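You operate a simulated robot arm through the tools that you are given. There is no shell and no other tool. Be economical: measure what you need, move in short steps, check, and stop when the job is done.

The job below is to be done with a simulated robot arm. You get a single attempt, and the scene is never put back.

## Task
Put the blue bin on the top of the wooden bench away on the top shelf of the trolley. Take the steel block with the largest size on its label from the top of the low rack and put it on the upper shelf of the pipe stand. Lift the red bin lid open. Do these in any order.

Only the result counts: the job must be done as asked and must still hold three seconds after the hand-in. Knocking over, shifting, dropping, spilling or breaking anything else fails it. A push-on lid holds only when it is set on centred and level and pressed home; a screw cap is set on level and turned clockwise until tight.

## Robot
A 7-joint arm with a two-finger parallel gripper on a trunk, on a base that drives. Base frame: it is fixed to the floor where the robot stands at the start and does not move with it; the origin is under the middle of the robot, x ahead of it, y to its left, z up; the surface under the hand at the start is at about z = 860. Lengths are in mm, angles in degrees, forces in N, time in s.
Its first joint turns from -166.0 to 166.0 degrees. Places, roughly: red bin lid [-1500, 3300, 400]; steel block [250, -2250, 750]; top shelf of the trolley [-800, -3700, 900]; upper shelf of the pipe stand (25x42 cm) [-2460, -3420, 920]. Payload 3.43 kg.
The tool frame sits at the grasp point between the pads (the TCP): z along the fingers, y along the line on which they close. The tips reach 30 mm beyond it. Largest opening 94 mm; finger width 28, thickness 10; the body of the gripper, 50 by 96 mm, starts 55 mm behind the TCP.
Orientation is that of the tool frame in the base frame, as a unit quaternion [w, x, y, z]. With the fingers straight down and closing along the base's y, the tool's x points along the base's -x, its y along +y and its z along -z.

## Interface
- The arm moves only by the tool send_rows. Its argument "rows" is a list of rows, each an object of numbers (a shift or turn left out is 0, a gripper value left out holds the last): "rx", "ry", "rz": the turn, a rotation vector about the tool's x, y, z in rad; "x", "y", "z": the shift along the tool's x, y, z in mm; "gripper": the closure, from 0 (fully open) to 1 (shut). In form: [{"rx": .., "ry": .., "rz": .., "x": .., "y": .., "z": .., "gripper": ..}, ...]. A call has 1 to 8 rows; each row shifts and turns the commanded pose from where the row before left it, along the tool's axes as they then stand. Each row takes 0.2 s and may step no farther than 50 mm and 8.6 degrees from the row before; otherwise, or with a gripper value out of range, the whole call is refused. A pose out of reach is approached as far as the arm can. The call stops where the force on the tool passes 40 N (or 10 N more than at its start, if that is more) or the arm is blocked; 0.2 s more then pass. Each finger travels about 45 mm/s and halts on what it meets, pressing with about 31 N; the grip force reading is that of the motor and also rises with nothing between the fingers. The clock runs only during rows and for 0.2 s after the last one: add rows that do not move to give the fingers time. It gives the time, the measured TCP pose, the force on the tool (base axes), the opening and the grip force at its end, in the units of the frame above (readings bear some noise), with the torque about the TCP (base axes, N m) and any sound that the robot's microphone picked up, and new pictures: "views" is both (left out), scene, wrist or none.
- Cameras (640 x 400 px; columns grow to the right, rows downward): "scene" is now at [532.8, 161.9, 1323.5]; the picture's right is [-0.39, -0.92, 0.00], its down [-0.57, 0.24, -0.79] and it looks along [0.72, -0.30, -0.62] (base axes); focal length 287 px, centre (320, 200). "wrist" rides on the gripper at [76, 14, -103] in the tool frame; the picture's right is [-0.18, 0.98, 0.00], its down [-0.75, -0.14, -0.64] and it looks along [-0.63, -0.12, 0.77] (tool axes); focal length 243 px, centre (320, 200). There is no depth. A picture from a camera that has moved, and an enlarged one, comes with that camera's place and axes in the base frame and with its lens. The place of the scene camera against the robot may be out by one fixed shift of up to 18 mm in any direction.
- raise_lower(by): slides the trunk up (or, below 0, down) by that many mm; the arm and the scene camera ride with it, the base frame stays. It gives what a move gives, with no picture.
- roll_base(legs): drives the robot by 1 to 6 legs, each [ahead, left, turn to the left] in mm, mm and degrees, along the robot's own axes; the way and the turn of a leg run together, so that a leg with both is an arc; at most 1500 mm and 180 degrees a leg. The arm and the cameras ride along, it lands a little off, and it stops where it bumps. It gives what a move gives, and a new picture of the scene camera.
- turn_head(pan, tilt): turns the head with the scene camera to pan (to the left, within 103 degrees either way) and tilt (down, from -29 to 69), counted from straight ahead of the robot. It gives what a move gives, and a new picture of the scene camera.
- inspect(camera, box): a new picture of the part [left, top, right, bottom] of that camera's present view, enlarged. No time passes.
- hand_in(): hands the job in; it is judged then, once.

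Work in short steps. Places have to be worked out from the pictures, the camera data and where the tool is seen: move nearer, look again, correct. Check each grasp and each placing, and mend what went wrong. You have 165 turns and 260 pictures in all, those below and enlarged ones among them. Open the gripper and draw the arm clear of the work before you hand the job in, unless the task says otherwise; then end with one line.

The tools are called after ">>>" by a JSON object that holds its "api" and its "payload". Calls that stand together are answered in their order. send_rows: Moves the arm, as the interface text tells. Its arguments: {"type":"object","properties":{"rows":{"type":"array"},"views":{"type":"string","enum":["both","scene","wrist","none"]}},"required":["rows"]} The other tools are called the same way: raise_lower (by) slides the trunk up or down; roll_base (legs) drives the base; turn_head (pan, tilt) turns the head that bears the scene camera; inspect (camera, box) takes an enlarged picture of a part of a camera's view; hand_in () hands the job in.

At the start:

```text
time: 0.0
tool_pos: [655.1, 0.3, 1128.5]
tcp_rot: [-0.001, -0.001, 1.0, -0.001]
contact_force: [-0.4, 1.1, 0.1]
torque: [0.02, -0.01, 0.01]
finger_gap: 94.2
finger_force: 0.0
trunk travel left (down, up): [-375.0, 235.0]
robot x, y, heading: [-2.5, 3.9, -0.1]
head pan, tilt: [-22.7, 38.3]
```

scene: 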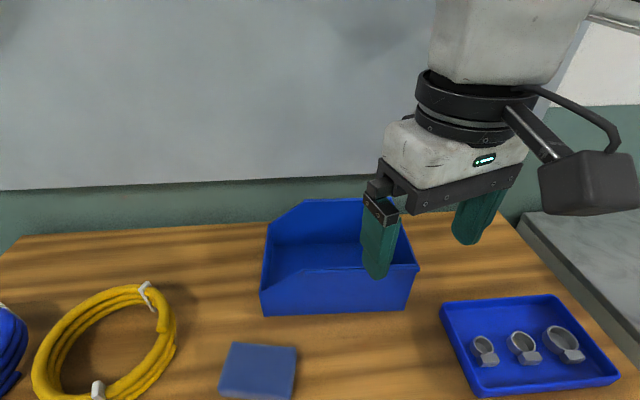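
wrist: 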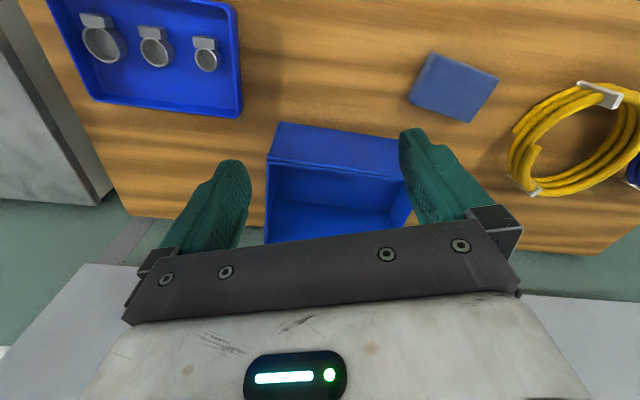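

I'll take an enlarged look at the bin on the bench from both cameras.

>>> {"api": "inspect", "payload": {"camera": "scene", "box": [220, 180, 460, 330]}}

>>> {"api": "inspect", "payload": {"camera": "wrist", "box": [230, 100, 450, 260]}}

```text
2.67 times, centred on (340, 255) of scene
camera zoom: at [532.8, 161.9, 1323.5], right [-0.39, -0.92, 0.0], down [-0.57, 0.24, -0.79], along [0.72, -0.3, -0.62], focal length 766 px, centre (267, 53)
```

zoom: 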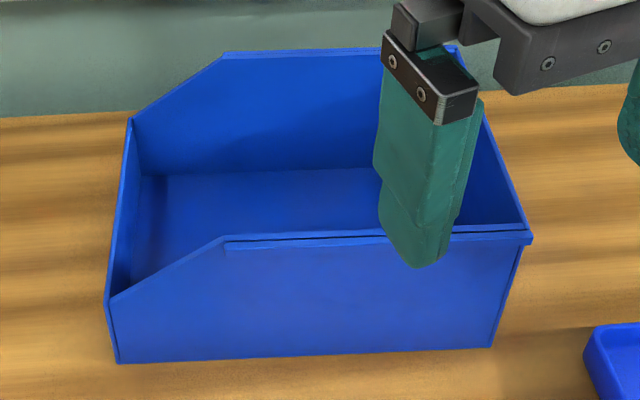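

```text
2.50 times, centred on (340, 180) of wrist
camera zoom: at [579.3, 14.8, 1231.5], right [0.18, 0.98, 0.0], down [0.75, -0.14, 0.64], along [0.63, -0.12, -0.77], focal length 606 px, centre (270, 250)
```

zoom: 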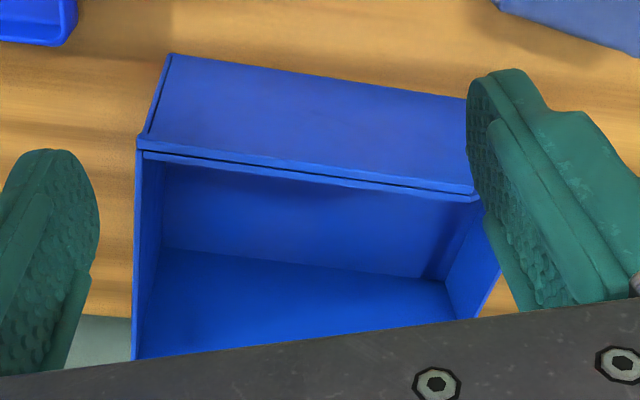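

The bin stands about 243×171×110 mm, with its low front at the +y end and its tall back at the −y end. Before grasping, I'll look around to learn where the furniture is.

>>> {"api": "turn_head", "payload": {"pan": -95, "tilt": 15}}

>>> {"api": "turn_head", "payload": {"pan": 95, "tilt": 15}}

```text
time: 1.4
tool_pos: [656.7, 0.3, 1128.2]
tcp_rot: [0.0, -0.001, 1.0, 0.0]
contact_force: [0.1, -0.3, 0.2]
torque: [-0.01, 0.01, 0.03]
finger_gap: 94.0
finger_force: 0.1
trunk travel left (down, up): [-375.0, 235.0]
robot x, y, heading: [-1.1, -0.3, 0.1]
head pan, tilt: [-95.0, 15.0]
camera scene: at [445.3, 102.1, 1360.4], right [-1.0, 0.09, 0.0], down [0.02, 0.26, -0.97], along [-0.08, -0.96, -0.26], focal length 287 px, centre (320, 200)
```

scene: 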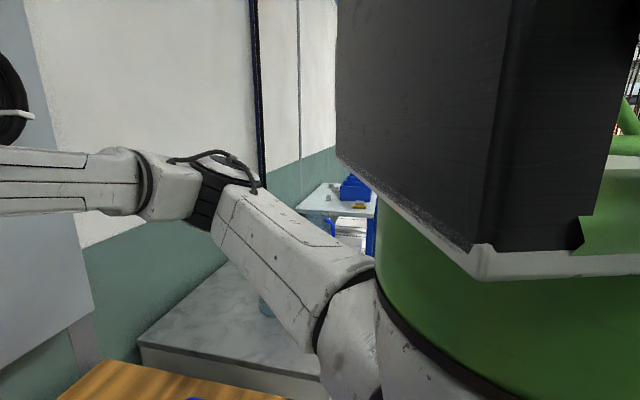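

```text
time: 4.2
tool_pos: [657.1, 0.4, 1128.9]
tcp_rot: [-0.001, 0.0, 1.0, 0.0]
contact_force: [0.4, 0.2, 0.0]
torque: [0.01, -0.06, -0.02]
finger_gap: 93.6
finger_force: 0.0
trunk travel left (down, up): [-375.0, 235.0]
robot x, y, heading: [-0.3, -1.4, -0.2]
head pan, tilt: [95.0, 15.0]
camera scene: at [445.2, 288.2, 1360.5], right [1.0, 0.09, 0.0], down [0.02, -0.26, -0.97], along [-0.08, 0.96, -0.26], focal length 287 px, centre (320, 200)
```

scene: 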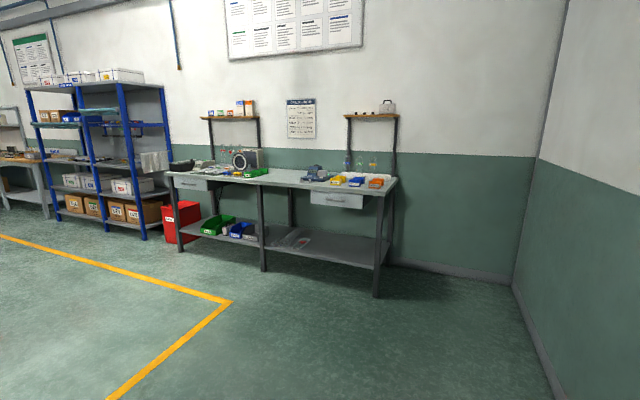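

The wrist view puts the bin's near-side rim corner at about (714,−75,970), with the side running along (0.355,0.935). The plan is to grip the near long wall around (751,23), so I'll turn the hand +69° in base and look again.

>>> {"api": "send_rows", "payload": {"rows": [{"rz": -0.15}, {"rz": -0.15}, {"rz": -0.15}, {"rz": -0.15}, {"rz": -0.15}, {"rz": -0.15}, {"rz": -0.15}, {"rz": -0.15}], "views": "none"}}

>>> {"api": "send_rows", "payload": {"rows": [{"x": -28, "y": -40, "z": 0}, {"x": -28, "y": -40, "z": 20}, {"z": 40}, {}], "views": "wrist"}}

>>> {"api": "turn_head", "payload": {"pan": -20, "tilt": 42}}

```text
time: 6.0
tool_pos: [632.6, 24.5, 1128.7]
tcp_rot: [0.0, -0.564, 0.826, 0.0]
contact_force: [0.2, 0.0, -0.3]
torque: [0.05, 0.01, -0.03]
finger_gap: 93.8
finger_force: 0.1
out of reach, approached as far as the arm can: row 8
trunk travel left (down, up): [-375.0, 235.0]
robot x, y, heading: [-3.9, 1.8, 0.1]
head pan, tilt: [95.0, 15.0]
```

```text
refused: row 2 steps farther than a row can; nothing moved
```

```text
time: 8.0
tool_pos: [633.1, 24.1, 1128.2]
tcp_rot: [-0.001, -0.563, 0.827, -0.001]
contact_force: [0.0, 0.3, -0.5]
torque: [0.01, 0.02, 0.0]
finger_gap: 94.3
finger_force: 0.0
trunk travel left (down, up): [-375.0, 235.0]
robot x, y, heading: [0.1, -0.4, -0.1]
head pan, tilt: [-20.0, 42.0]
camera scene: at [531.9, 166.6, 1318.0], right [-0.34, -0.94, 0.0], down [-0.63, 0.23, -0.74], along [0.7, -0.25, -0.67], focal length 287 px, centre (320, 200)
```

scene: 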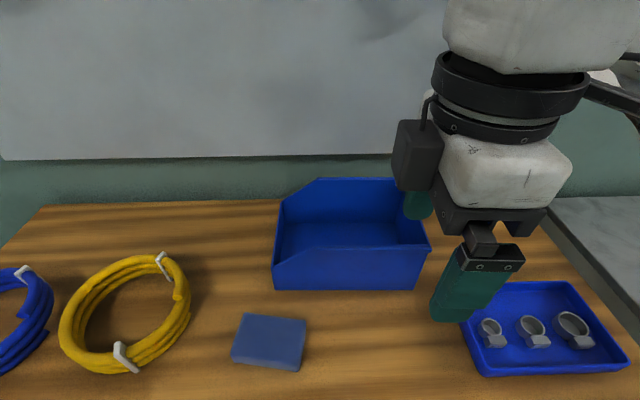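

The turn came out right but the position fell 24 mm short, which suggests a joint limit. I'll turn the other way, to −111° in base, and see if that is freer.

>>> {"api": "send_rows", "payload": {"rows": [{"rz": 0.15}, {"rz": 0.15}, {"rz": 0.15}, {"rz": 0.15}, {"rz": 0.15}, {"rz": 0.15}, {"rz": 0.15}, {"rz": 0.15}], "views": "none"}}

>>> {"api": "send_rows", "payload": {"rows": [{"rz": 0.148}, {"rz": 0.148}, {"rz": 0.148}, {"rz": 0.148}, {"rz": 0.148}, {"rz": 0.148}, {"rz": 0.148}, {"rz": 0.148}], "views": "none"}}

>>> {"api": "send_rows", "payload": {"rows": [{"rz": 0.148}, {"rz": 0.148}, {"rz": 0.148}, {"rz": 0.148}, {"rz": 0.148}, {}], "views": "wrist"}}

```text
time: 9.8
tool_pos: [632.2, 24.2, 1127.4]
tcp_rot: [0.0, 0.001, 1.0, 0.0]
contact_force: [-0.2, 1.4, 0.9]
torque: [0.0, 0.02, 0.01]
finger_gap: 93.8
finger_force: 0.0
trunk travel left (down, up): [-375.0, 235.0]
robot x, y, heading: [2.7, -1.7, 0.0]
head pan, tilt: [-20.0, 42.0]
```

```text
time: 11.6
tool_pos: [631.5, 24.6, 1127.8]
tcp_rot: [0.0, 0.559, 0.829, 0.0]
contact_force: [-0.2, 0.2, -0.9]
torque: [0.01, 0.03, 0.0]
finger_gap: 94.0
finger_force: 0.1
trunk travel left (down, up): [-375.0, 235.0]
robot x, y, heading: [-0.5, 2.4, 0.0]
head pan, tilt: [-20.0, 42.0]
```

```text
time: 13.0
tool_pos: [632.8, 24.3, 1128.1]
tcp_rot: [0.0, 0.821, 0.571, 0.0]
contact_force: [0.2, 0.0, -0.3]
torque: [-0.02, -0.04, -0.01]
finger_gap: 93.9
finger_force: 0.1
trunk travel left (down, up): [-375.0, 235.0]
robot x, y, heading: [0.4, 4.8, -0.1]
head pan, tilt: [-20.0, 42.0]
camera wrist: at [673.1, 90.6, 1230.4], right [0.86, -0.51, 0.0], down [-0.39, -0.66, 0.64], along [-0.33, -0.55, -0.77], focal length 243 px, centre (320, 200)
```

wrist: 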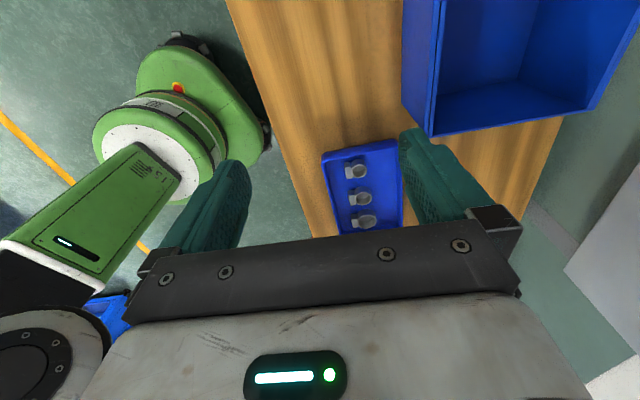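

This way is reached cleanly, and the rim corner checks out at about (717,−76). I'll move over the near wall with the tips just above the rim.

>>> {"api": "send_rows", "payload": {"rows": [{"x": 15, "y": 40}, {"x": 15, "y": 40}, {"x": 10, "y": 34}, {"z": 40}, {"z": 40}, {"z": 35}, {}], "views": "both"}}

```text
time: 14.6
tool_pos: [753.4, 21.1, 1012.9]
tcp_rot: [0.0, 0.82, 0.572, 0.0]
contact_force: [-0.4, -0.5, 0.1]
torque: [0.01, 0.0, 0.01]
finger_gap: 93.8
finger_force: 0.1
trunk travel left (down, up): [-375.0, 235.0]
robot x, y, heading: [-3.3, 1.2, -0.0]
head pan, tilt: [-20.0, 42.0]
camera scene: at [532.0, 166.6, 1317.9], right [-0.34, -0.94, 0.0], down [-0.63, 0.23, -0.74], along [0.7, -0.25, -0.67], focal length 287 px, centre (320, 200)
camera wrist: at [792.9, 86.8, 1115.2], right [0.86, -0.51, 0.0], down [-0.39, -0.66, 0.64], along [-0.33, -0.55, -0.77], focal length 243 px, centre (320, 200)
```

scene: 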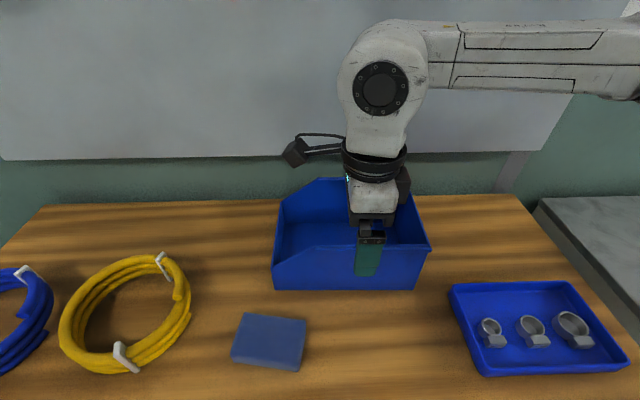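
wrist: 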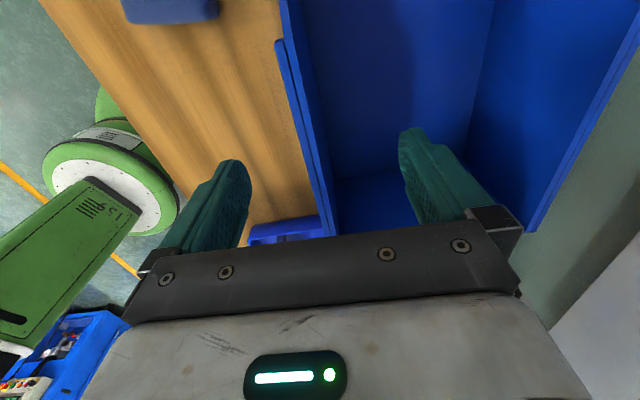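

The wall lies between the fingers. I'll go down to z≈948 and close.

>>> {"api": "send_rows", "payload": {"rows": [{"z": 35}, {"z": 30}, {"gripper": 0.5}, {"gripper": 0.8}, {"gripper": 1.0}, {"gripper": 1.0}, {"gripper": 1.0}, {"gripper": 1.0}], "views": "both"}}

```text
time: 16.4
tool_pos: [752.9, 22.8, 948.3]
tcp_rot: [0.0, 0.82, 0.573, -0.001]
contact_force: [-0.2, 0.8, -0.4]
torque: [0.06, -0.03, 0.17]
finger_gap: 8.4
finger_force: 31.2
trunk travel left (down, up): [-375.0, 235.0]
robot x, y, heading: [0.5, 1.6, -0.0]
head pan, tilt: [-20.0, 42.0]
camera scene: at [531.9, 166.6, 1317.9], right [-0.34, -0.94, 0.0], down [-0.63, 0.23, -0.74], along [0.7, -0.25, -0.67], focal length 287 px, centre (320, 200)
camera wrist: at [792.3, 88.9, 1051.0], right [0.86, -0.51, 0.0], down [-0.39, -0.66, 0.64], along [-0.33, -0.55, -0.77], focal length 243 px, centre (320, 200)
```

scene: 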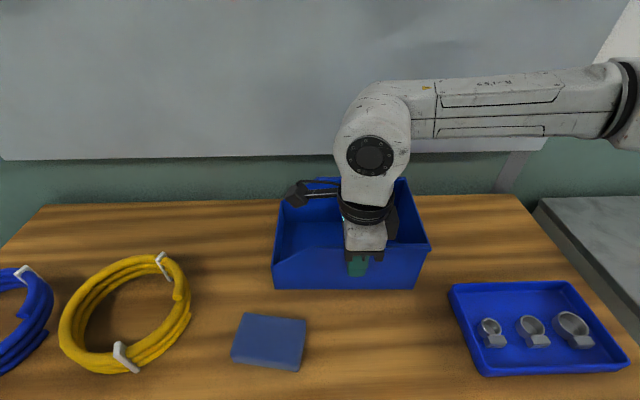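
wrist: 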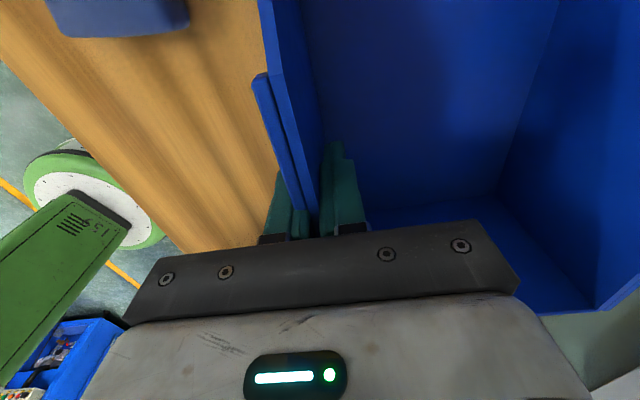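

The wall is gripped (gap 8.4 mm, 31 N). I'll lift it straight up.

>>> {"api": "send_rows", "payload": {"rows": [{"z": -10}, {"z": -20}, {"z": -35}, {"z": -45}, {"z": -45}, {"z": -45}, {}], "views": "both"}}

```text
time: 18.0
tool_pos: [754.9, 24.9, 1149.2]
tcp_rot: [0.0, 0.82, 0.572, 0.001]
contact_force: [0.4, 0.2, -2.0]
torque: [0.08, 0.2, 0.01]
finger_gap: 8.2
finger_force: 31.0
trunk travel left (down, up): [-375.0, 235.0]
robot x, y, heading: [-2.5, 3.2, -0.2]
head pan, tilt: [-20.0, 42.0]
camera scene: at [531.9, 166.6, 1317.9], right [-0.34, -0.94, 0.0], down [-0.63, 0.23, -0.74], along [0.7, -0.25, -0.67], focal length 287 px, centre (320, 200)
camera wrist: at [794.6, 91.6, 1251.8], right [0.86, -0.51, 0.0], down [-0.39, -0.66, 0.64], along [-0.33, -0.55, -0.77], focal length 243 px, centre (320, 200)
```

scene: 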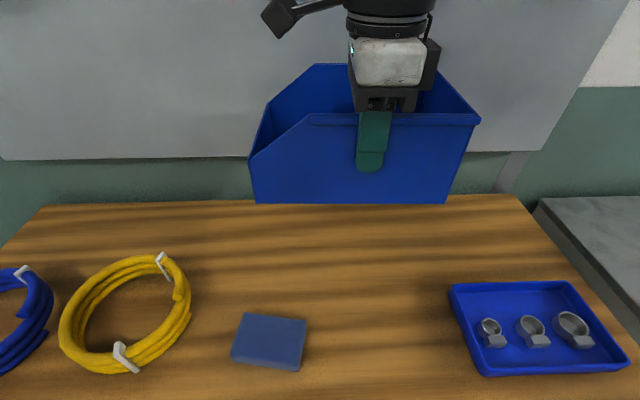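
wrist: 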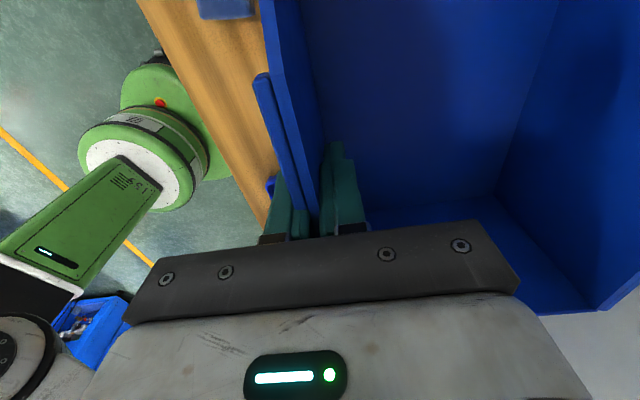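

The bin hangs level and weighs only about 0.2 kg. I'll back away from the bench, turn right and look towards the trolley.

>>> {"api": "roll_base", "payload": {"legs": [[-600, 0, 0], [0, 0, -90]]}}

>>> {"api": "turn_head", "payload": {"pan": 0, "tilt": 15}}

>>> {"api": "turn_head", "payload": {"pan": -50, "tilt": 15}}

```text
time: 25.2
tool_pos: [-568.8, -755.9, 1148.0]
tcp_rot: [0.0, 0.984, -0.177, 0.0]
contact_force: [0.0, 0.4, -2.8]
torque: [0.21, -0.06, -0.01]
finger_gap: 8.1
finger_force: 31.4
trunk travel left (down, up): [-375.0, 235.0]
robot x, y, heading: [-588.7, -0.4, -90.2]
head pan, tilt: [-20.0, 42.0]
camera scene: at [-415.4, -522.3, 1317.9], right [-0.94, 0.35, 0.0], down [0.23, 0.63, -0.74], along [-0.26, -0.7, -0.67], focal length 287 px, centre (320, 200)
```

scene: 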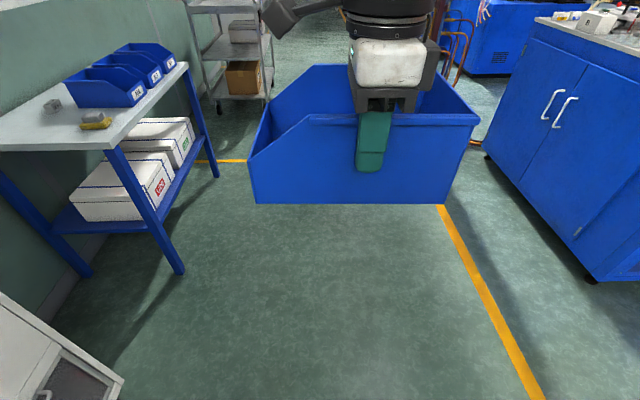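

```text
time: 26.1
tool_pos: [-568.7, -755.9, 1148.2]
tcp_rot: [0.0, 0.984, -0.177, 0.0]
contact_force: [-0.1, 0.3, -3.0]
torque: [0.19, -0.08, 0.0]
finger_gap: 8.2
finger_force: 30.9
trunk travel left (down, up): [-375.0, 235.0]
robot x, y, heading: [-589.7, -0.7, -90.3]
head pan, tilt: [0.0, 15.0]
camera scene: at [-386.9, -537.3, 1360.3], right [-1.0, 0.0, 0.0], down [0.0, 0.26, -0.97], along [0.0, -0.97, -0.26], focal length 287 px, centre (320, 200)
```

scene: 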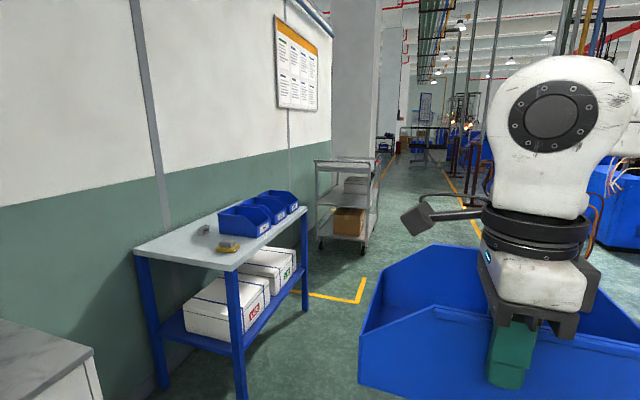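

```text
time: 27.3
tool_pos: [-566.8, -756.1, 1148.7]
tcp_rot: [0.0, 0.984, -0.177, 0.0]
contact_force: [0.4, 0.3, -3.1]
torque: [0.2, -0.08, -0.01]
finger_gap: 7.9
finger_force: 30.8
trunk travel left (down, up): [-375.0, 235.0]
robot x, y, heading: [-589.1, 2.8, -90.1]
head pan, tilt: [-50.0, 15.0]
camera scene: at [-458.3, -503.7, 1360.4], right [-0.64, 0.77, 0.0], down [0.2, 0.17, -0.97], along [-0.74, -0.62, -0.26], focal length 287 px, centre (320, 200)
```

scene: 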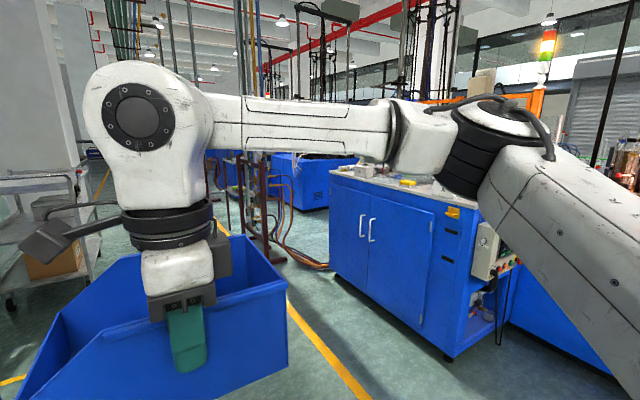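

I can see the blue low rack with its bins on the left (corner near x≈−250,y≈−2420), the metal trolley beyond it, and a blue cabinet from x<−2040. I'll shift into the aisle and drive down it.

>>> {"api": "roll_base", "payload": {"legs": [[0, -400, 0], [1300, 0, 0]]}}

>>> {"api": "turn_head", "payload": {"pan": 0, "tilt": 20}}

```text
time: 35.8
tool_pos: [-967.7, -2040.4, 1149.2]
tcp_rot: [0.001, 0.984, -0.178, 0.001]
contact_force: [0.0, -0.2, -2.7]
torque: [0.18, -0.1, 0.02]
finger_gap: 8.1
finger_force: 30.7
trunk travel left (down, up): [-375.0, 235.0]
robot x, y, heading: [-988.7, -1284.5, -90.2]
head pan, tilt: [-50.0, 15.0]
camera scene: at [-857.0, -1788.0, 1360.4], right [-0.64, 0.77, 0.0], down [0.2, 0.17, -0.97], along [-0.74, -0.62, -0.26], focal length 287 px, centre (320, 200)
```

scene: 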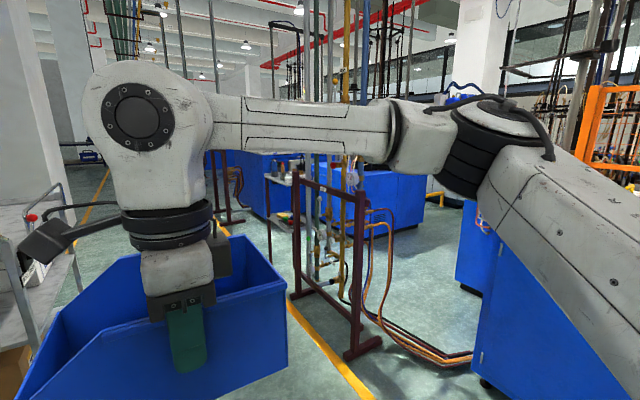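

```text
time: 37.0
tool_pos: [-968.2, -2041.4, 1149.2]
tcp_rot: [0.0, 0.984, -0.178, 0.0]
contact_force: [-0.7, 0.1, -3.9]
torque: [0.22, -0.04, 0.0]
finger_gap: 8.1
finger_force: 31.3
trunk travel left (down, up): [-375.0, 235.0]
robot x, y, heading: [-989.1, -1286.7, -90.4]
head pan, tilt: [0.0, 20.0]
camera scene: at [-785.7, -1821.5, 1352.3], right [-1.0, 0.01, 0.0], down [0.0, 0.34, -0.94], along [-0.01, -0.94, -0.34], focal length 287 px, centre (320, 200)
```

scene: 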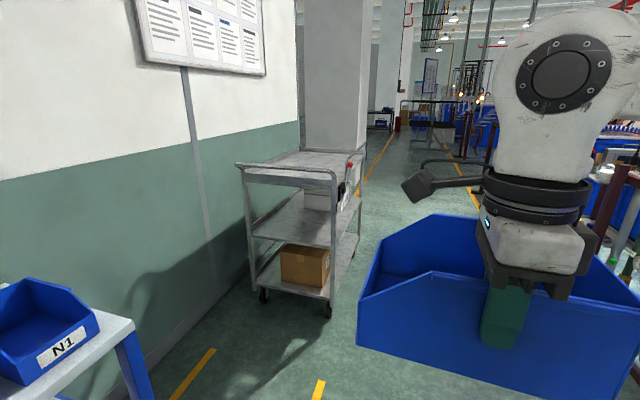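

The trolley is clear ahead. I'll enlarge its top shelf.

>>> {"api": "inspect", "payload": {"camera": "scene", "box": [220, 130, 380, 230]}}

```text
4.00 times, centred on (300, 180) of scene
camera zoom: at [-785.7, -1821.5, 1352.3], right [-1.0, 0.01, 0.0], down [0.0, 0.34, -0.94], along [-0.01, -0.94, -0.34], focal length 1148 px, centre (400, 280)
```

zoom: 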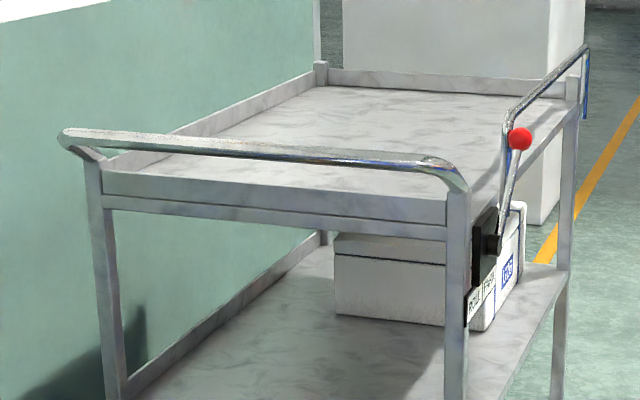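

The top shelf is empty, with a low rim, a push handle at the near end, and a side rail and red-knobbed lever on the aisle side. The trolley is rotated about 17°. I'll drive along the aisle to come up beside it and look again.

>>> {"api": "roll_base", "payload": {"legs": [[0, -480, 0], [1500, 0, 0], [300, 0, 0]]}}

>>> {"api": "turn_head", "payload": {"pan": 55, "tilt": 28}}

```text
time: 48.5
tool_pos: [-1508.9, -3824.2, 1149.5]
tcp_rot: [0.0, 0.982, -0.19, 0.0]
contact_force: [-0.6, -0.4, -1.5]
torque: [0.17, -0.05, -0.03]
finger_gap: 8.2
finger_force: 31.4
trunk travel left (down, up): [-375.0, 235.0]
robot x, y, heading: [-1514.6, -3069.7, -91.8]
head pan, tilt: [0.0, 20.0]
camera scene: at [-1321.6, -3609.7, 1352.3], right [-1.0, 0.03, 0.0], down [0.01, 0.34, -0.94], along [-0.03, -0.94, -0.34], focal length 287 px, centre (320, 200)
```

scene: 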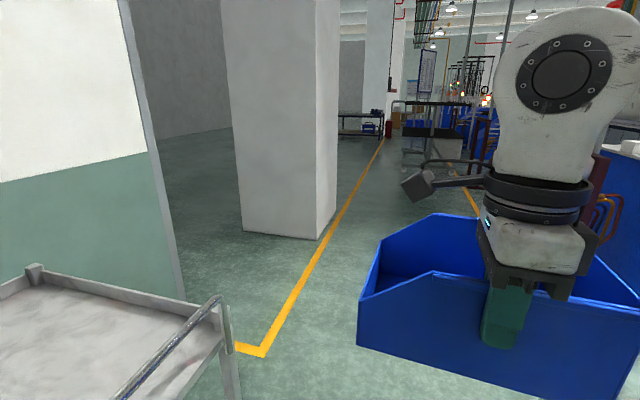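

```text
time: 49.7
tool_pos: [-1509.4, -3824.3, 1148.9]
tcp_rot: [0.0, 0.982, -0.19, 0.001]
contact_force: [-0.3, -0.5, -2.1]
torque: [0.2, -0.08, 0.03]
finger_gap: 7.9
finger_force: 31.5
trunk travel left (down, up): [-375.0, 235.0]
robot x, y, heading: [-1509.7, -3070.1, -91.7]
head pan, tilt: [55.0, 28.0]
camera scene: at [-1245.8, -3571.3, 1339.4], right [-0.6, -0.8, 0.0], down [-0.38, 0.28, -0.88], along [0.71, -0.53, -0.47], focal length 287 px, centre (320, 200)
```

scene: 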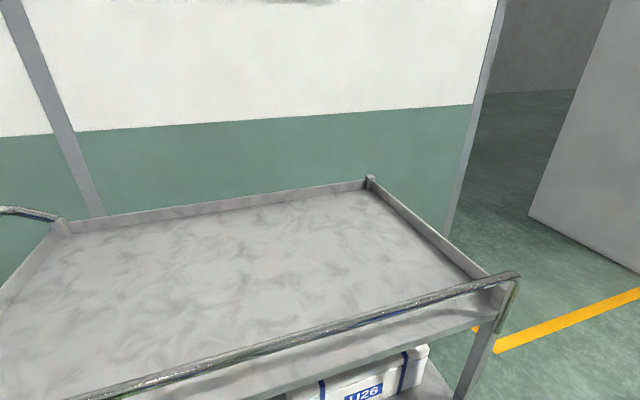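

The side rail top is at about z=1015 and the shelf is at about 900. I'll raise the trunk for clearance, drive alongside and turn to face the shelf.

>>> {"api": "raise_lower", "payload": {"by": 120}}

>>> {"api": "roll_base", "payload": {"legs": [[480, -90, 0], [0, 0, 76]]}}

>>> {"api": "turn_head", "payload": {"pan": -10, "tilt": 45}}

```text
time: 51.2
tool_pos: [-1508.1, -3824.0, 1268.4]
tcp_rot: [-0.001, 0.982, -0.19, 0.0]
contact_force: [0.6, 1.0, -2.8]
torque: [0.15, -0.04, 0.0]
finger_gap: 8.0
finger_force: 30.7
trunk travel left (down, up): [-495.0, 115.0]
robot x, y, heading: [-1509.9, -3071.6, -91.5]
head pan, tilt: [55.0, 28.0]
```

```text
time: 57.3
tool_pos: [-881.6, -3732.0, 1268.2]
tcp_rot: [0.001, 0.893, 0.451, -0.001]
contact_force: [0.5, 0.1, -2.8]
torque: [0.1, 0.2, -0.01]
finger_gap: 8.0
finger_force: 30.7
trunk travel left (down, up): [-495.0, 115.0]
robot x, y, heading: [-1612.3, -3546.9, -16.1]
head pan, tilt: [55.0, 28.0]
camera scene: at [-1052.0, -3425.0, 1459.4], right [0.63, -0.78, 0.0], down [-0.37, -0.29, -0.88], along [0.69, 0.55, -0.47], focal length 287 px, centre (320, 200)
```

scene: 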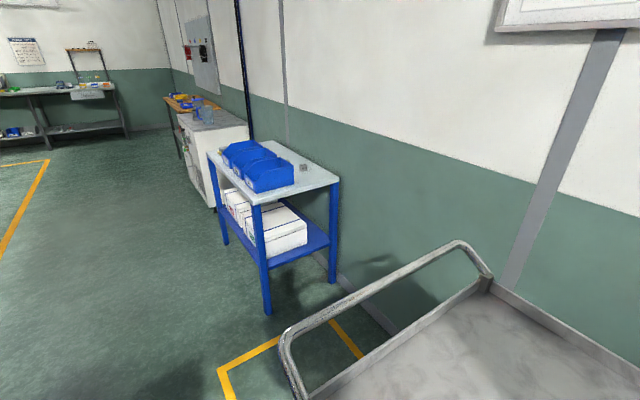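

```text
time: 58.7
tool_pos: [-881.7, -3733.4, 1269.3]
tcp_rot: [0.0, 0.893, 0.45, 0.0]
contact_force: [-0.3, 0.4, -2.1]
torque: [0.14, 0.16, 0.02]
finger_gap: 8.2
finger_force: 30.6
trunk travel left (down, up): [-495.0, 115.0]
robot x, y, heading: [-1612.3, -3547.2, -15.9]
head pan, tilt: [-10.0, 45.0]
camera scene: at [-1050.1, -3518.0, 1433.6], right [-0.44, -0.9, 0.0], down [-0.63, 0.31, -0.71], along [0.63, -0.31, -0.71], focal length 287 px, centre (320, 200)
```

scene: 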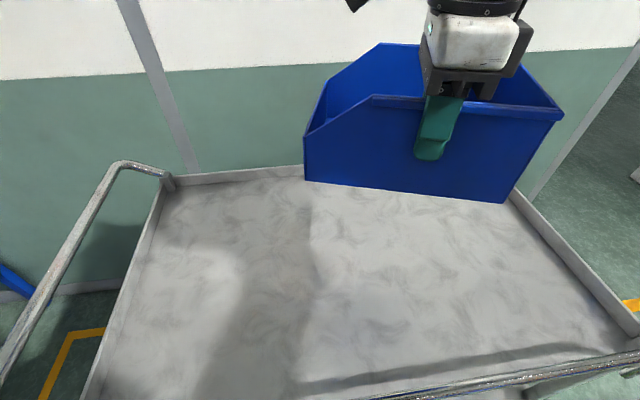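

The bin is over the open shelf with its footprint well inside all the edges. I'll lower to about 27 mm above the expected touch height and look.

>>> {"api": "send_rows", "payload": {"rows": [{"z": 45}, {"z": 45}, {"z": 45}, {"z": 45}, {"z": 40}, {"z": 30}, {}], "views": "both"}}

```text
time: 60.3
tool_pos: [-879.7, -3731.1, 1018.9]
tcp_rot: [0.001, 0.893, 0.45, 0.0]
contact_force: [0.2, 0.9, -3.0]
torque: [0.1, 0.21, -0.02]
finger_gap: 7.9
finger_force: 31.2
trunk travel left (down, up): [-495.0, 115.0]
robot x, y, heading: [-1613.9, -3548.0, -15.9]
head pan, tilt: [-10.0, 45.0]
camera scene: at [-1050.1, -3518.1, 1433.6], right [-0.44, -0.9, 0.0], down [-0.63, 0.31, -0.71], along [0.63, -0.31, -0.71], focal length 287 px, centre (320, 200)
camera wrist: at [-823.2, -3678.0, 1121.0], right [0.68, -0.73, 0.0], down [-0.56, -0.52, 0.64], along [-0.47, -0.44, -0.77], focal length 243 px, centre (320, 200)
```

scene: 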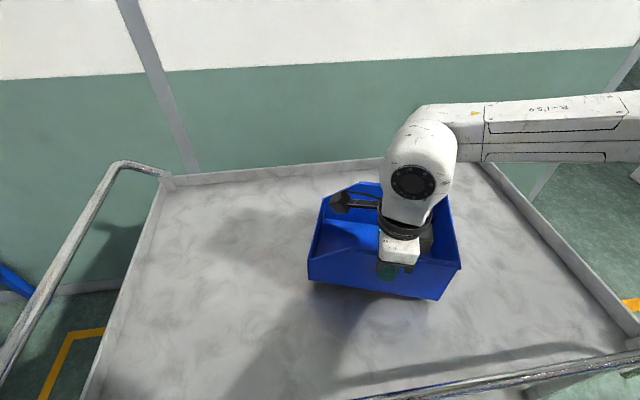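
wrist: 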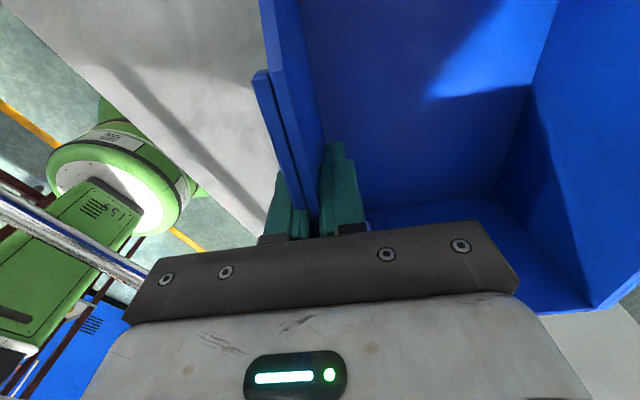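

It still hangs free, so I'll lower in small steps and watch for contact.

>>> {"api": "send_rows", "payload": {"rows": [{"z": 8}, {"z": 7}, {"z": 6}, {"z": 4}, {}], "views": "scene"}}

```text
time: 61.5
tool_pos: [-881.5, -3731.9, 992.4]
tcp_rot: [0.0, 0.893, 0.451, -0.001]
contact_force: [0.3, -0.9, -2.7]
torque: [0.14, 0.18, -0.02]
finger_gap: 8.2
finger_force: 31.0
trunk travel left (down, up): [-495.0, 115.0]
robot x, y, heading: [-1616.0, -3543.9, -16.3]
head pan, tilt: [-10.0, 45.0]
camera scene: at [-1050.1, -3518.1, 1433.6], right [-0.44, -0.9, 0.0], down [-0.63, 0.31, -0.71], along [0.63, -0.31, -0.71], focal length 287 px, centre (320, 200)
```

scene: 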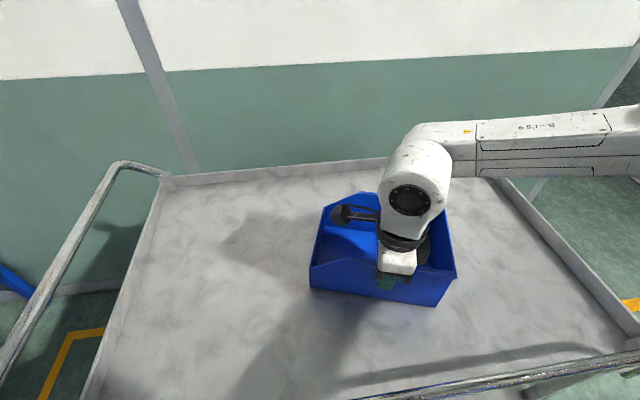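

There is no contact yet. I'll continue in 3 mm steps.

>>> {"api": "send_rows", "payload": {"rows": [{"z": 3}, {"z": 3}, {"z": 3}, {}], "views": "none"}}

```text
time: 62.5
tool_pos: [-881.7, -3732.3, 985.8]
tcp_rot: [0.001, 0.893, 0.45, 0.001]
contact_force: [3.2, -1.2, 24.4]
torque: [0.02, -0.03, 0.0]
finger_gap: 8.6
finger_force: 31.0
trunk travel left (down, up): [-495.0, 115.0]
robot x, y, heading: [-1609.9, -3543.2, -15.9]
head pan, tilt: [-10.0, 45.0]
```

Contact reads 24 N, so the bin rests on the shelf. I'll ease up 2 mm, open, and withdraw straight up.

>>> {"api": "send_rows", "payload": {"rows": [{"z": -2}, {"gripper": 0.8}, {"gripper": 0.6}, {"gripper": 0.4}, {"gripper": 0.4}, {"gripper": 0.4}], "views": "both"}}

```text
time: 63.9
tool_pos: [-883.0, -3734.3, 986.3]
tcp_rot: [0.0, 0.893, 0.45, 0.0]
contact_force: [-0.3, -0.3, 0.2]
torque: [-0.01, 0.01, 0.02]
finger_gap: 56.7
finger_force: 0.1
trunk travel left (down, up): [-495.0, 115.0]
robot x, y, heading: [-1615.6, -3544.6, -15.9]
head pan, tilt: [-10.0, 45.0]
camera scene: at [-1050.2, -3518.0, 1433.6], right [-0.44, -0.9, 0.0], down [-0.63, 0.31, -0.71], along [0.63, -0.31, -0.71], focal length 287 px, centre (320, 200)
camera wrist: at [-825.7, -3680.4, 1089.4], right [0.68, -0.73, 0.0], down [-0.56, -0.52, 0.64], along [-0.47, -0.44, -0.77], focal length 243 px, centre (320, 200)
```

scene: 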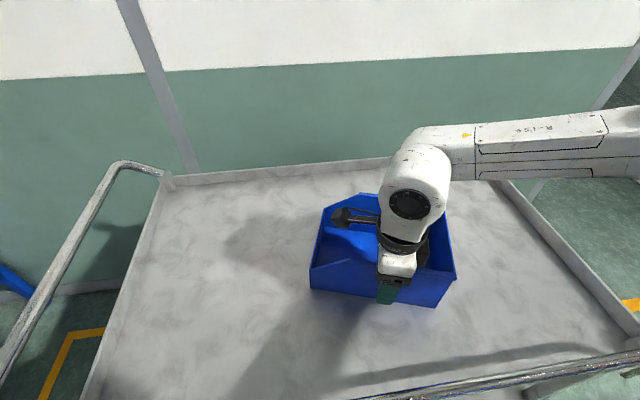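
wrist: 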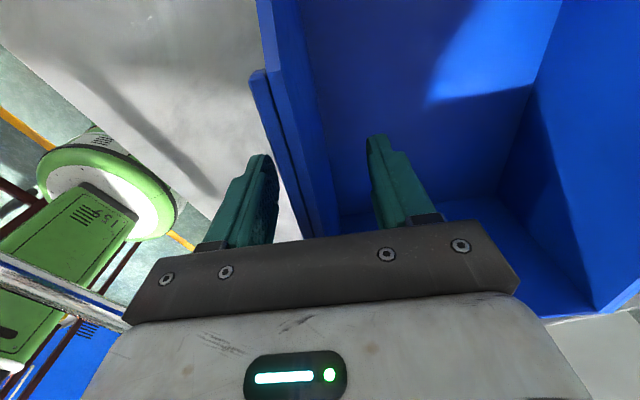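

The bin is released and standing, with both fingers clear of the wall. I'll withdraw upward.

>>> {"api": "send_rows", "payload": {"rows": [{"z": -30}, {"z": -40}, {"z": -48}, {"z": -48}, {"z": -48}, {"z": -48}, {"z": -20}, {}], "views": "scene"}}

>>> {"api": "turn_head", "payload": {"pan": -90, "tilt": 25}}

```text
time: 65.7
tool_pos: [-882.6, -3731.8, 1269.4]
tcp_rot: [0.001, 0.893, 0.45, 0.0]
contact_force: [-0.5, 0.3, 0.4]
torque: [-0.02, 0.0, 0.0]
finger_gap: 56.3
finger_force: 0.1
trunk travel left (down, up): [-495.0, 115.0]
robot x, y, heading: [-1613.6, -3543.9, -16.0]
head pan, tilt: [-10.0, 45.0]
camera scene: at [-1050.3, -3518.0, 1433.6], right [-0.44, -0.9, 0.0], down [-0.63, 0.31, -0.71], along [0.63, -0.31, -0.71], focal length 287 px, centre (320, 200)
```

scene: 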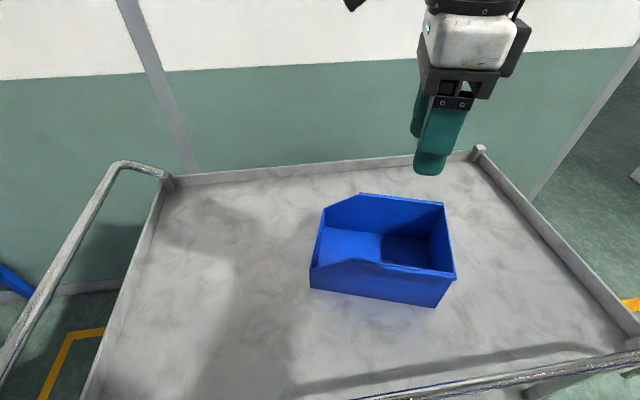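

```text
time: 67.2
tool_pos: [-880.5, -3731.2, 1268.0]
tcp_rot: [-0.001, 0.893, 0.45, -0.001]
contact_force: [0.1, -0.4, 0.5]
torque: [-0.01, -0.02, -0.01]
finger_gap: 56.1
finger_force: 0.2
trunk travel left (down, up): [-495.0, 115.0]
robot x, y, heading: [-1612.9, -3545.0, -16.2]
head pan, tilt: [-90.0, 25.0]
camera scene: at [-1148.9, -3570.5, 1464.2], right [-0.96, 0.28, 0.0], down [0.12, 0.41, -0.91], along [-0.25, -0.87, -0.42], focal length 287 px, centre (320, 200)
```

scene: 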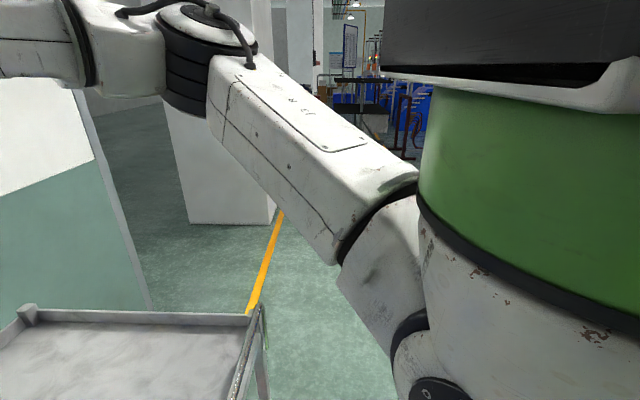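

The bin is standing on the shelf. Next I'll strafe left along the aisle towards the low rack, keeping the hand high.

>>> {"api": "roll_base", "payload": {"legs": [[-60, 0, 0], [0, 1500, 0], [0, 380, 0], [300, 0, 0]]}}

>>> {"api": "turn_head", "payload": {"pan": 5, "tilt": 40}}

```text
time: 79.0
tool_pos: [-123.0, -1949.1, 1269.8]
tcp_rot: [0.0, 0.889, 0.458, 0.001]
contact_force: [-0.1, -0.5, 0.8]
torque: [-0.01, -0.04, 0.0]
finger_gap: 56.4
finger_force: 0.1
trunk travel left (down, up): [-495.0, 115.0]
robot x, y, heading: [-857.5, -1776.7, -15.3]
head pan, tilt: [-90.0, 25.0]
camera scene: at [-392.9, -1793.7, 1464.2], right [-0.96, 0.26, 0.0], down [0.11, 0.41, -0.91], along [-0.24, -0.87, -0.42], focal length 287 px, centre (320, 200)
```

scene: 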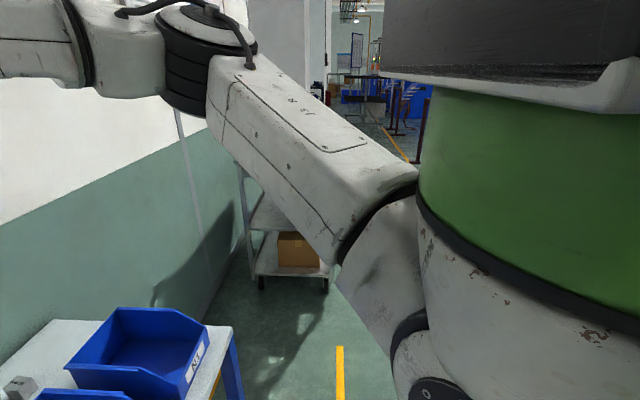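

```text
time: 80.7
tool_pos: [-122.6, -1950.0, 1267.9]
tcp_rot: [0.0, 0.889, 0.459, 0.0]
contact_force: [-0.6, 0.2, 0.5]
torque: [0.0, 0.0, -0.01]
finger_gap: 56.5
finger_force: 0.0
trunk travel left (down, up): [-495.0, 115.0]
robot x, y, heading: [-855.5, -1778.8, -15.1]
head pan, tilt: [5.0, 40.0]
camera scene: at [-284.9, -1720.1, 1440.9], right [-0.18, -0.98, 0.0], down [-0.63, 0.12, -0.77], along [0.75, -0.14, -0.64], focal length 287 px, centre (320, 200)
```

scene: 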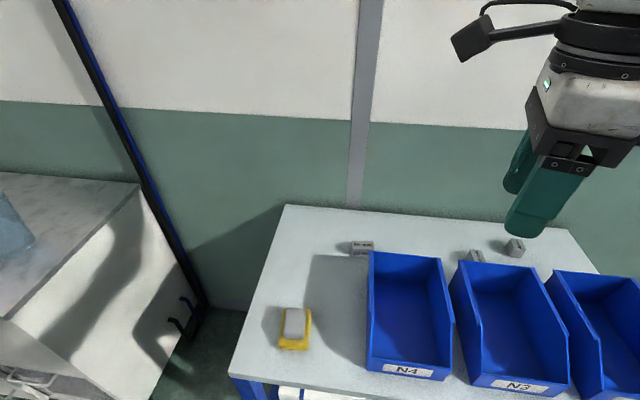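

Three small grey blocks sit behind the bins. I'll enlarge that part of the picture.

>>> {"api": "inspect", "payload": {"camera": "scene", "box": [340, 225, 540, 275]}}

>>> {"api": "inspect", "payload": {"camera": "scene", "box": [340, 230, 390, 262]}}

>>> {"api": "turn_head", "payload": {"pan": -30, "tilt": 45}}

```text
3.20 times, centred on (440, 250) of scene
camera zoom: at [-284.9, -1720.1, 1440.9], right [-0.18, -0.98, 0.0], down [-0.63, 0.12, -0.77], along [0.75, -0.14, -0.64], focal length 919 px, centre (-64, 40)
```

zoom: 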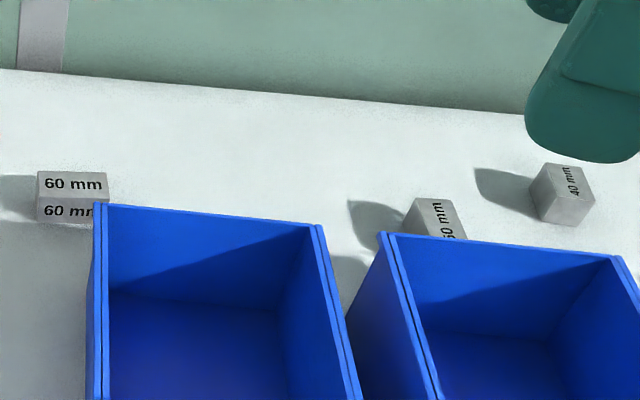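

```text
12.50 times, centred on (365, 246) of scene
camera zoom: at [-284.9, -1720.1, 1440.9], right [-0.18, -0.98, 0.0], down [-0.63, 0.12, -0.77], along [0.75, -0.14, -0.64], focal length 3588 px, centre (-242, -375)
```

zoom: 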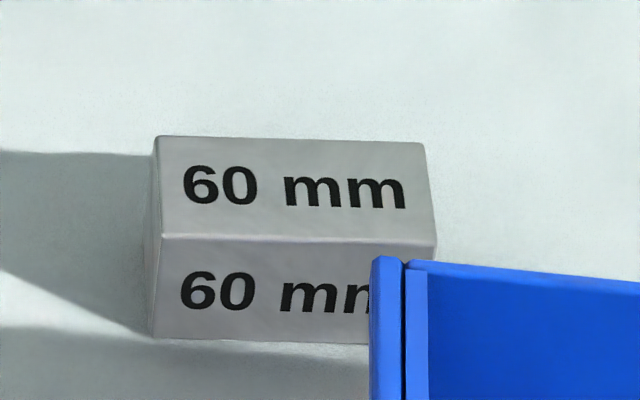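

```text
time: 81.7
tool_pos: [-123.4, -1948.6, 1269.4]
tcp_rot: [-0.001, 0.889, 0.457, 0.0]
contact_force: [-0.4, -0.6, 0.5]
torque: [0.02, 0.01, 0.03]
finger_gap: 56.5
finger_force: 0.1
trunk travel left (down, up): [-495.0, 115.0]
robot x, y, heading: [-860.0, -1778.4, -15.2]
head pan, tilt: [-30.0, 45.0]
camera scene: at [-311.2, -1762.6, 1433.6], right [-0.71, -0.7, 0.0], down [-0.5, 0.5, -0.71], along [0.5, -0.5, -0.71], focal length 287 px, centre (320, 200)
```

scene: 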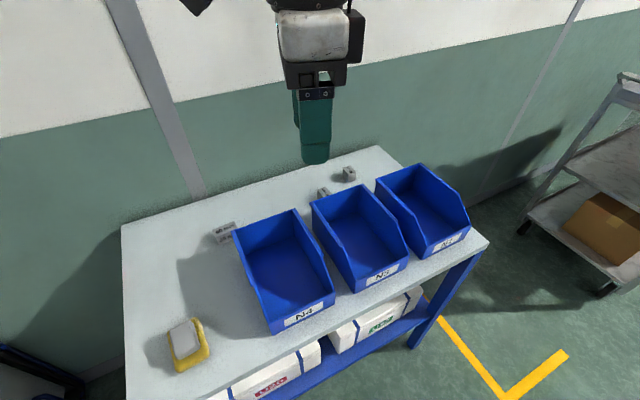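

The labels read 60, 50 and 40 mm. I'll check for others hidden behind the bins and look at the yellow object.

>>> {"api": "inspect", "payload": {"camera": "scene", "box": [200, 150, 440, 300]}}

>>> {"api": "inspect", "payload": {"camera": "scene", "box": [140, 300, 240, 380]}}

```text
2.67 times, centred on (320, 225) of scene
camera zoom: at [-311.2, -1762.6, 1433.6], right [-0.71, -0.7, 0.0], down [-0.5, 0.5, -0.71], along [0.5, -0.5, -0.71], focal length 766 px, centre (320, 133)
```

zoom: 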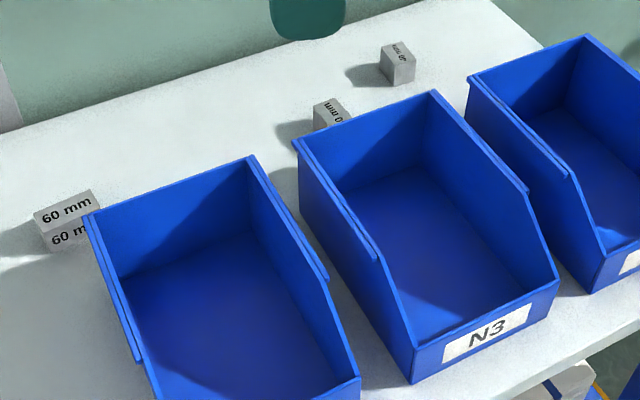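

```text
5.00 times, centred on (190, 340) of scene
camera zoom: at [-311.2, -1762.6, 1433.6], right [-0.71, -0.7, 0.0], down [-0.5, 0.5, -0.71], along [0.5, -0.5, -0.71], focal length 1435 px, centre (970, -500)
```

zoom: 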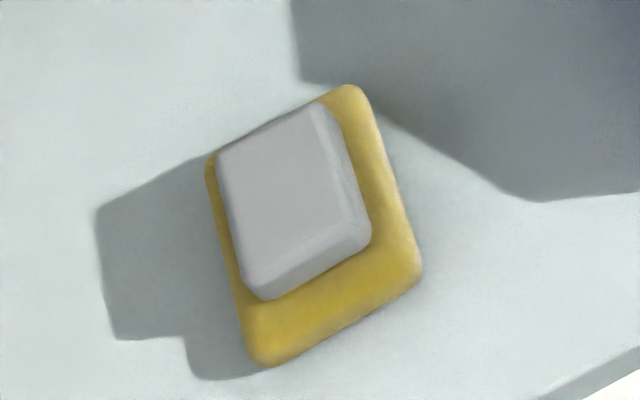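

The 60 mm block is the largest seen, at about (240,−1943), standing roughly 70 mm behind bin N4. I'll drive forward 280 mm, turn the hand to the block's axes and look with the wrist camera.

>>> {"api": "roll_base", "payload": {"legs": [[280, 0, 0]]}}

>>> {"api": "send_rows", "payload": {"rows": [{"rz": -0.13, "gripper": 0}, {"rz": -0.13}, {"rz": -0.13}, {}], "views": "wrist"}}

```text
time: 83.7
tool_pos: [147.7, -2022.6, 1268.7]
tcp_rot: [0.001, 0.888, 0.459, 0.001]
contact_force: [-0.4, -0.2, 0.1]
torque: [0.01, -0.02, 0.0]
finger_gap: 56.4
finger_force: 0.0
trunk travel left (down, up): [-495.0, 115.0]
robot x, y, heading: [-583.5, -1851.0, -15.3]
head pan, tilt: [-30.0, 45.0]
camera scene: at [-39.8, -1835.6, 1433.7], right [-0.71, -0.7, 0.0], down [-0.5, 0.5, -0.71], along [0.5, -0.5, -0.71], focal length 287 px, centre (320, 200)
```

scene: 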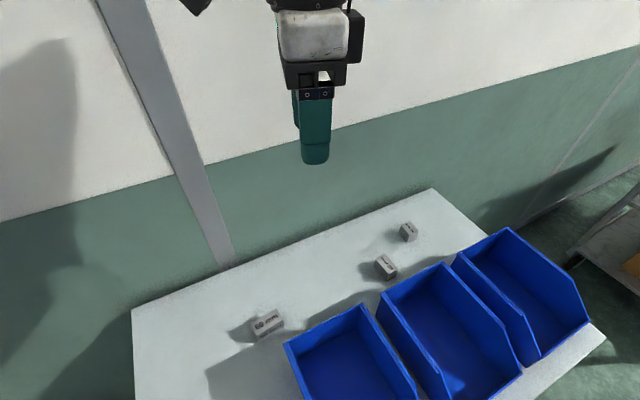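

```text
time: 84.7
tool_pos: [149.5, -2022.3, 1269.3]
tcp_rot: [0.0, 0.783, 0.622, 0.0]
contact_force: [0.4, 0.2, -0.4]
torque: [-0.03, 0.03, 0.01]
finger_gap: 93.9
finger_force: 0.1
trunk travel left (down, up): [-495.0, 115.0]
robot x, y, heading: [-584.1, -1848.2, -15.5]
head pan, tilt: [-30.0, 45.0]
camera wrist: at [180.7, -1951.4, 1371.3], right [0.92, -0.4, 0.0], down [-0.31, -0.7, 0.64], along [-0.26, -0.59, -0.77], focal length 243 px, centre (320, 200)
```

wrist: 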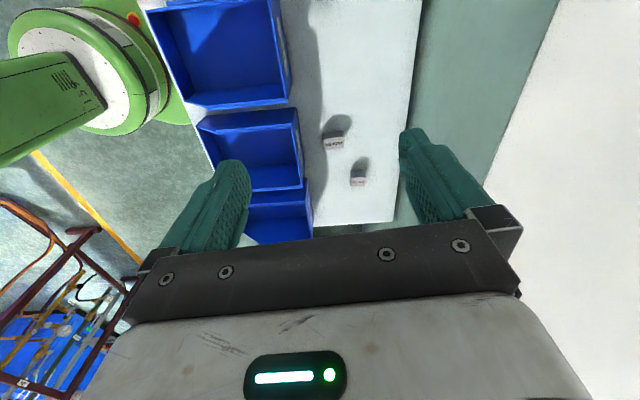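

There is no further block behind the bins. I'll move over the 60 mm block with the trunk lowered, then look.

>>> {"api": "send_rows", "payload": {"rows": [{"x": 34, "y": 20}, {"x": 34, "y": 20}, {"x": 32, "y": 21}, {}], "views": "none"}}

>>> {"api": "raise_lower", "payload": {"by": -270}}

>>> {"api": "send_rows", "payload": {"rows": [{"z": 40}, {}], "views": "both"}}

```text
time: 85.7
tool_pos: [232.0, -1939.2, 1267.5]
tcp_rot: [0.0, 0.783, 0.622, 0.0]
contact_force: [-0.1, -0.4, 0.0]
torque: [-0.03, 0.0, -0.01]
finger_gap: 93.8
finger_force: 0.1
trunk travel left (down, up): [-495.0, 115.0]
robot x, y, heading: [-585.5, -1849.7, -15.1]
head pan, tilt: [-30.0, 45.0]
```

```text
time: 88.4
tool_pos: [230.8, -1939.5, 998.3]
tcp_rot: [0.0, 0.783, 0.622, -0.001]
contact_force: [0.0, -0.2, -0.2]
torque: [0.01, 0.0, -0.01]
finger_gap: 93.9
finger_force: 0.0
trunk travel left (down, up): [-225.0, 385.0]
robot x, y, heading: [-588.5, -1848.2, -15.1]
head pan, tilt: [-30.0, 45.0]
```

```text
time: 89.0
tool_pos: [230.9, -1940.1, 956.5]
tcp_rot: [0.0, 0.783, 0.622, 0.0]
contact_force: [-0.4, -0.2, 0.3]
torque: [0.02, -0.03, -0.01]
finger_gap: 93.8
finger_force: 0.1
trunk travel left (down, up): [-225.0, 385.0]
robot x, y, heading: [-588.1, -1849.6, -15.2]
head pan, tilt: [-30.0, 45.0]
camera scene: at [-39.7, -1835.6, 1163.6], right [-0.71, -0.7, 0.0], down [-0.5, 0.5, -0.71], along [0.5, -0.5, -0.71], focal length 287 px, centre (320, 200)
camera wrist: at [263.0, -1869.5, 1059.7], right [0.92, -0.4, 0.0], down [-0.31, -0.7, 0.64], along [-0.26, -0.59, -0.77], focal length 243 px, centre (320, 200)
```

scene: 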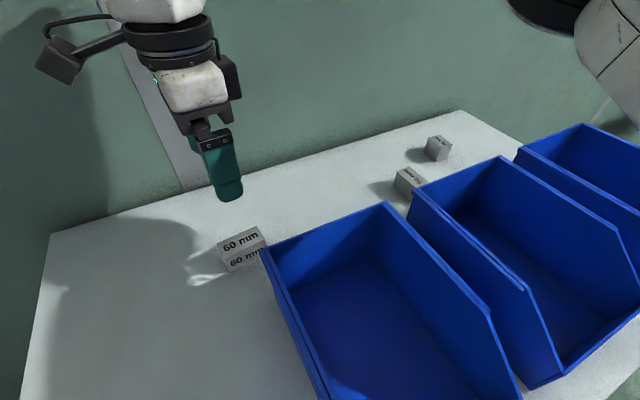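
wrist: 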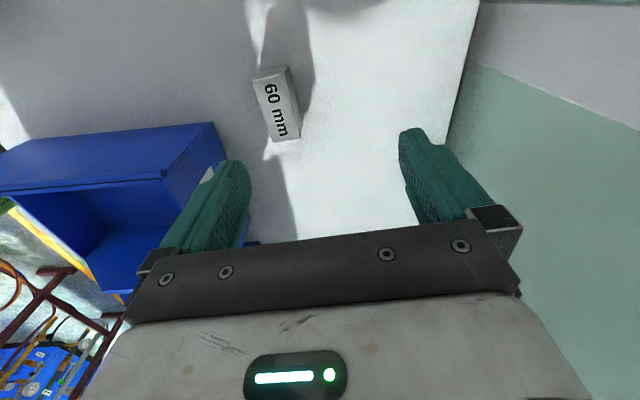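

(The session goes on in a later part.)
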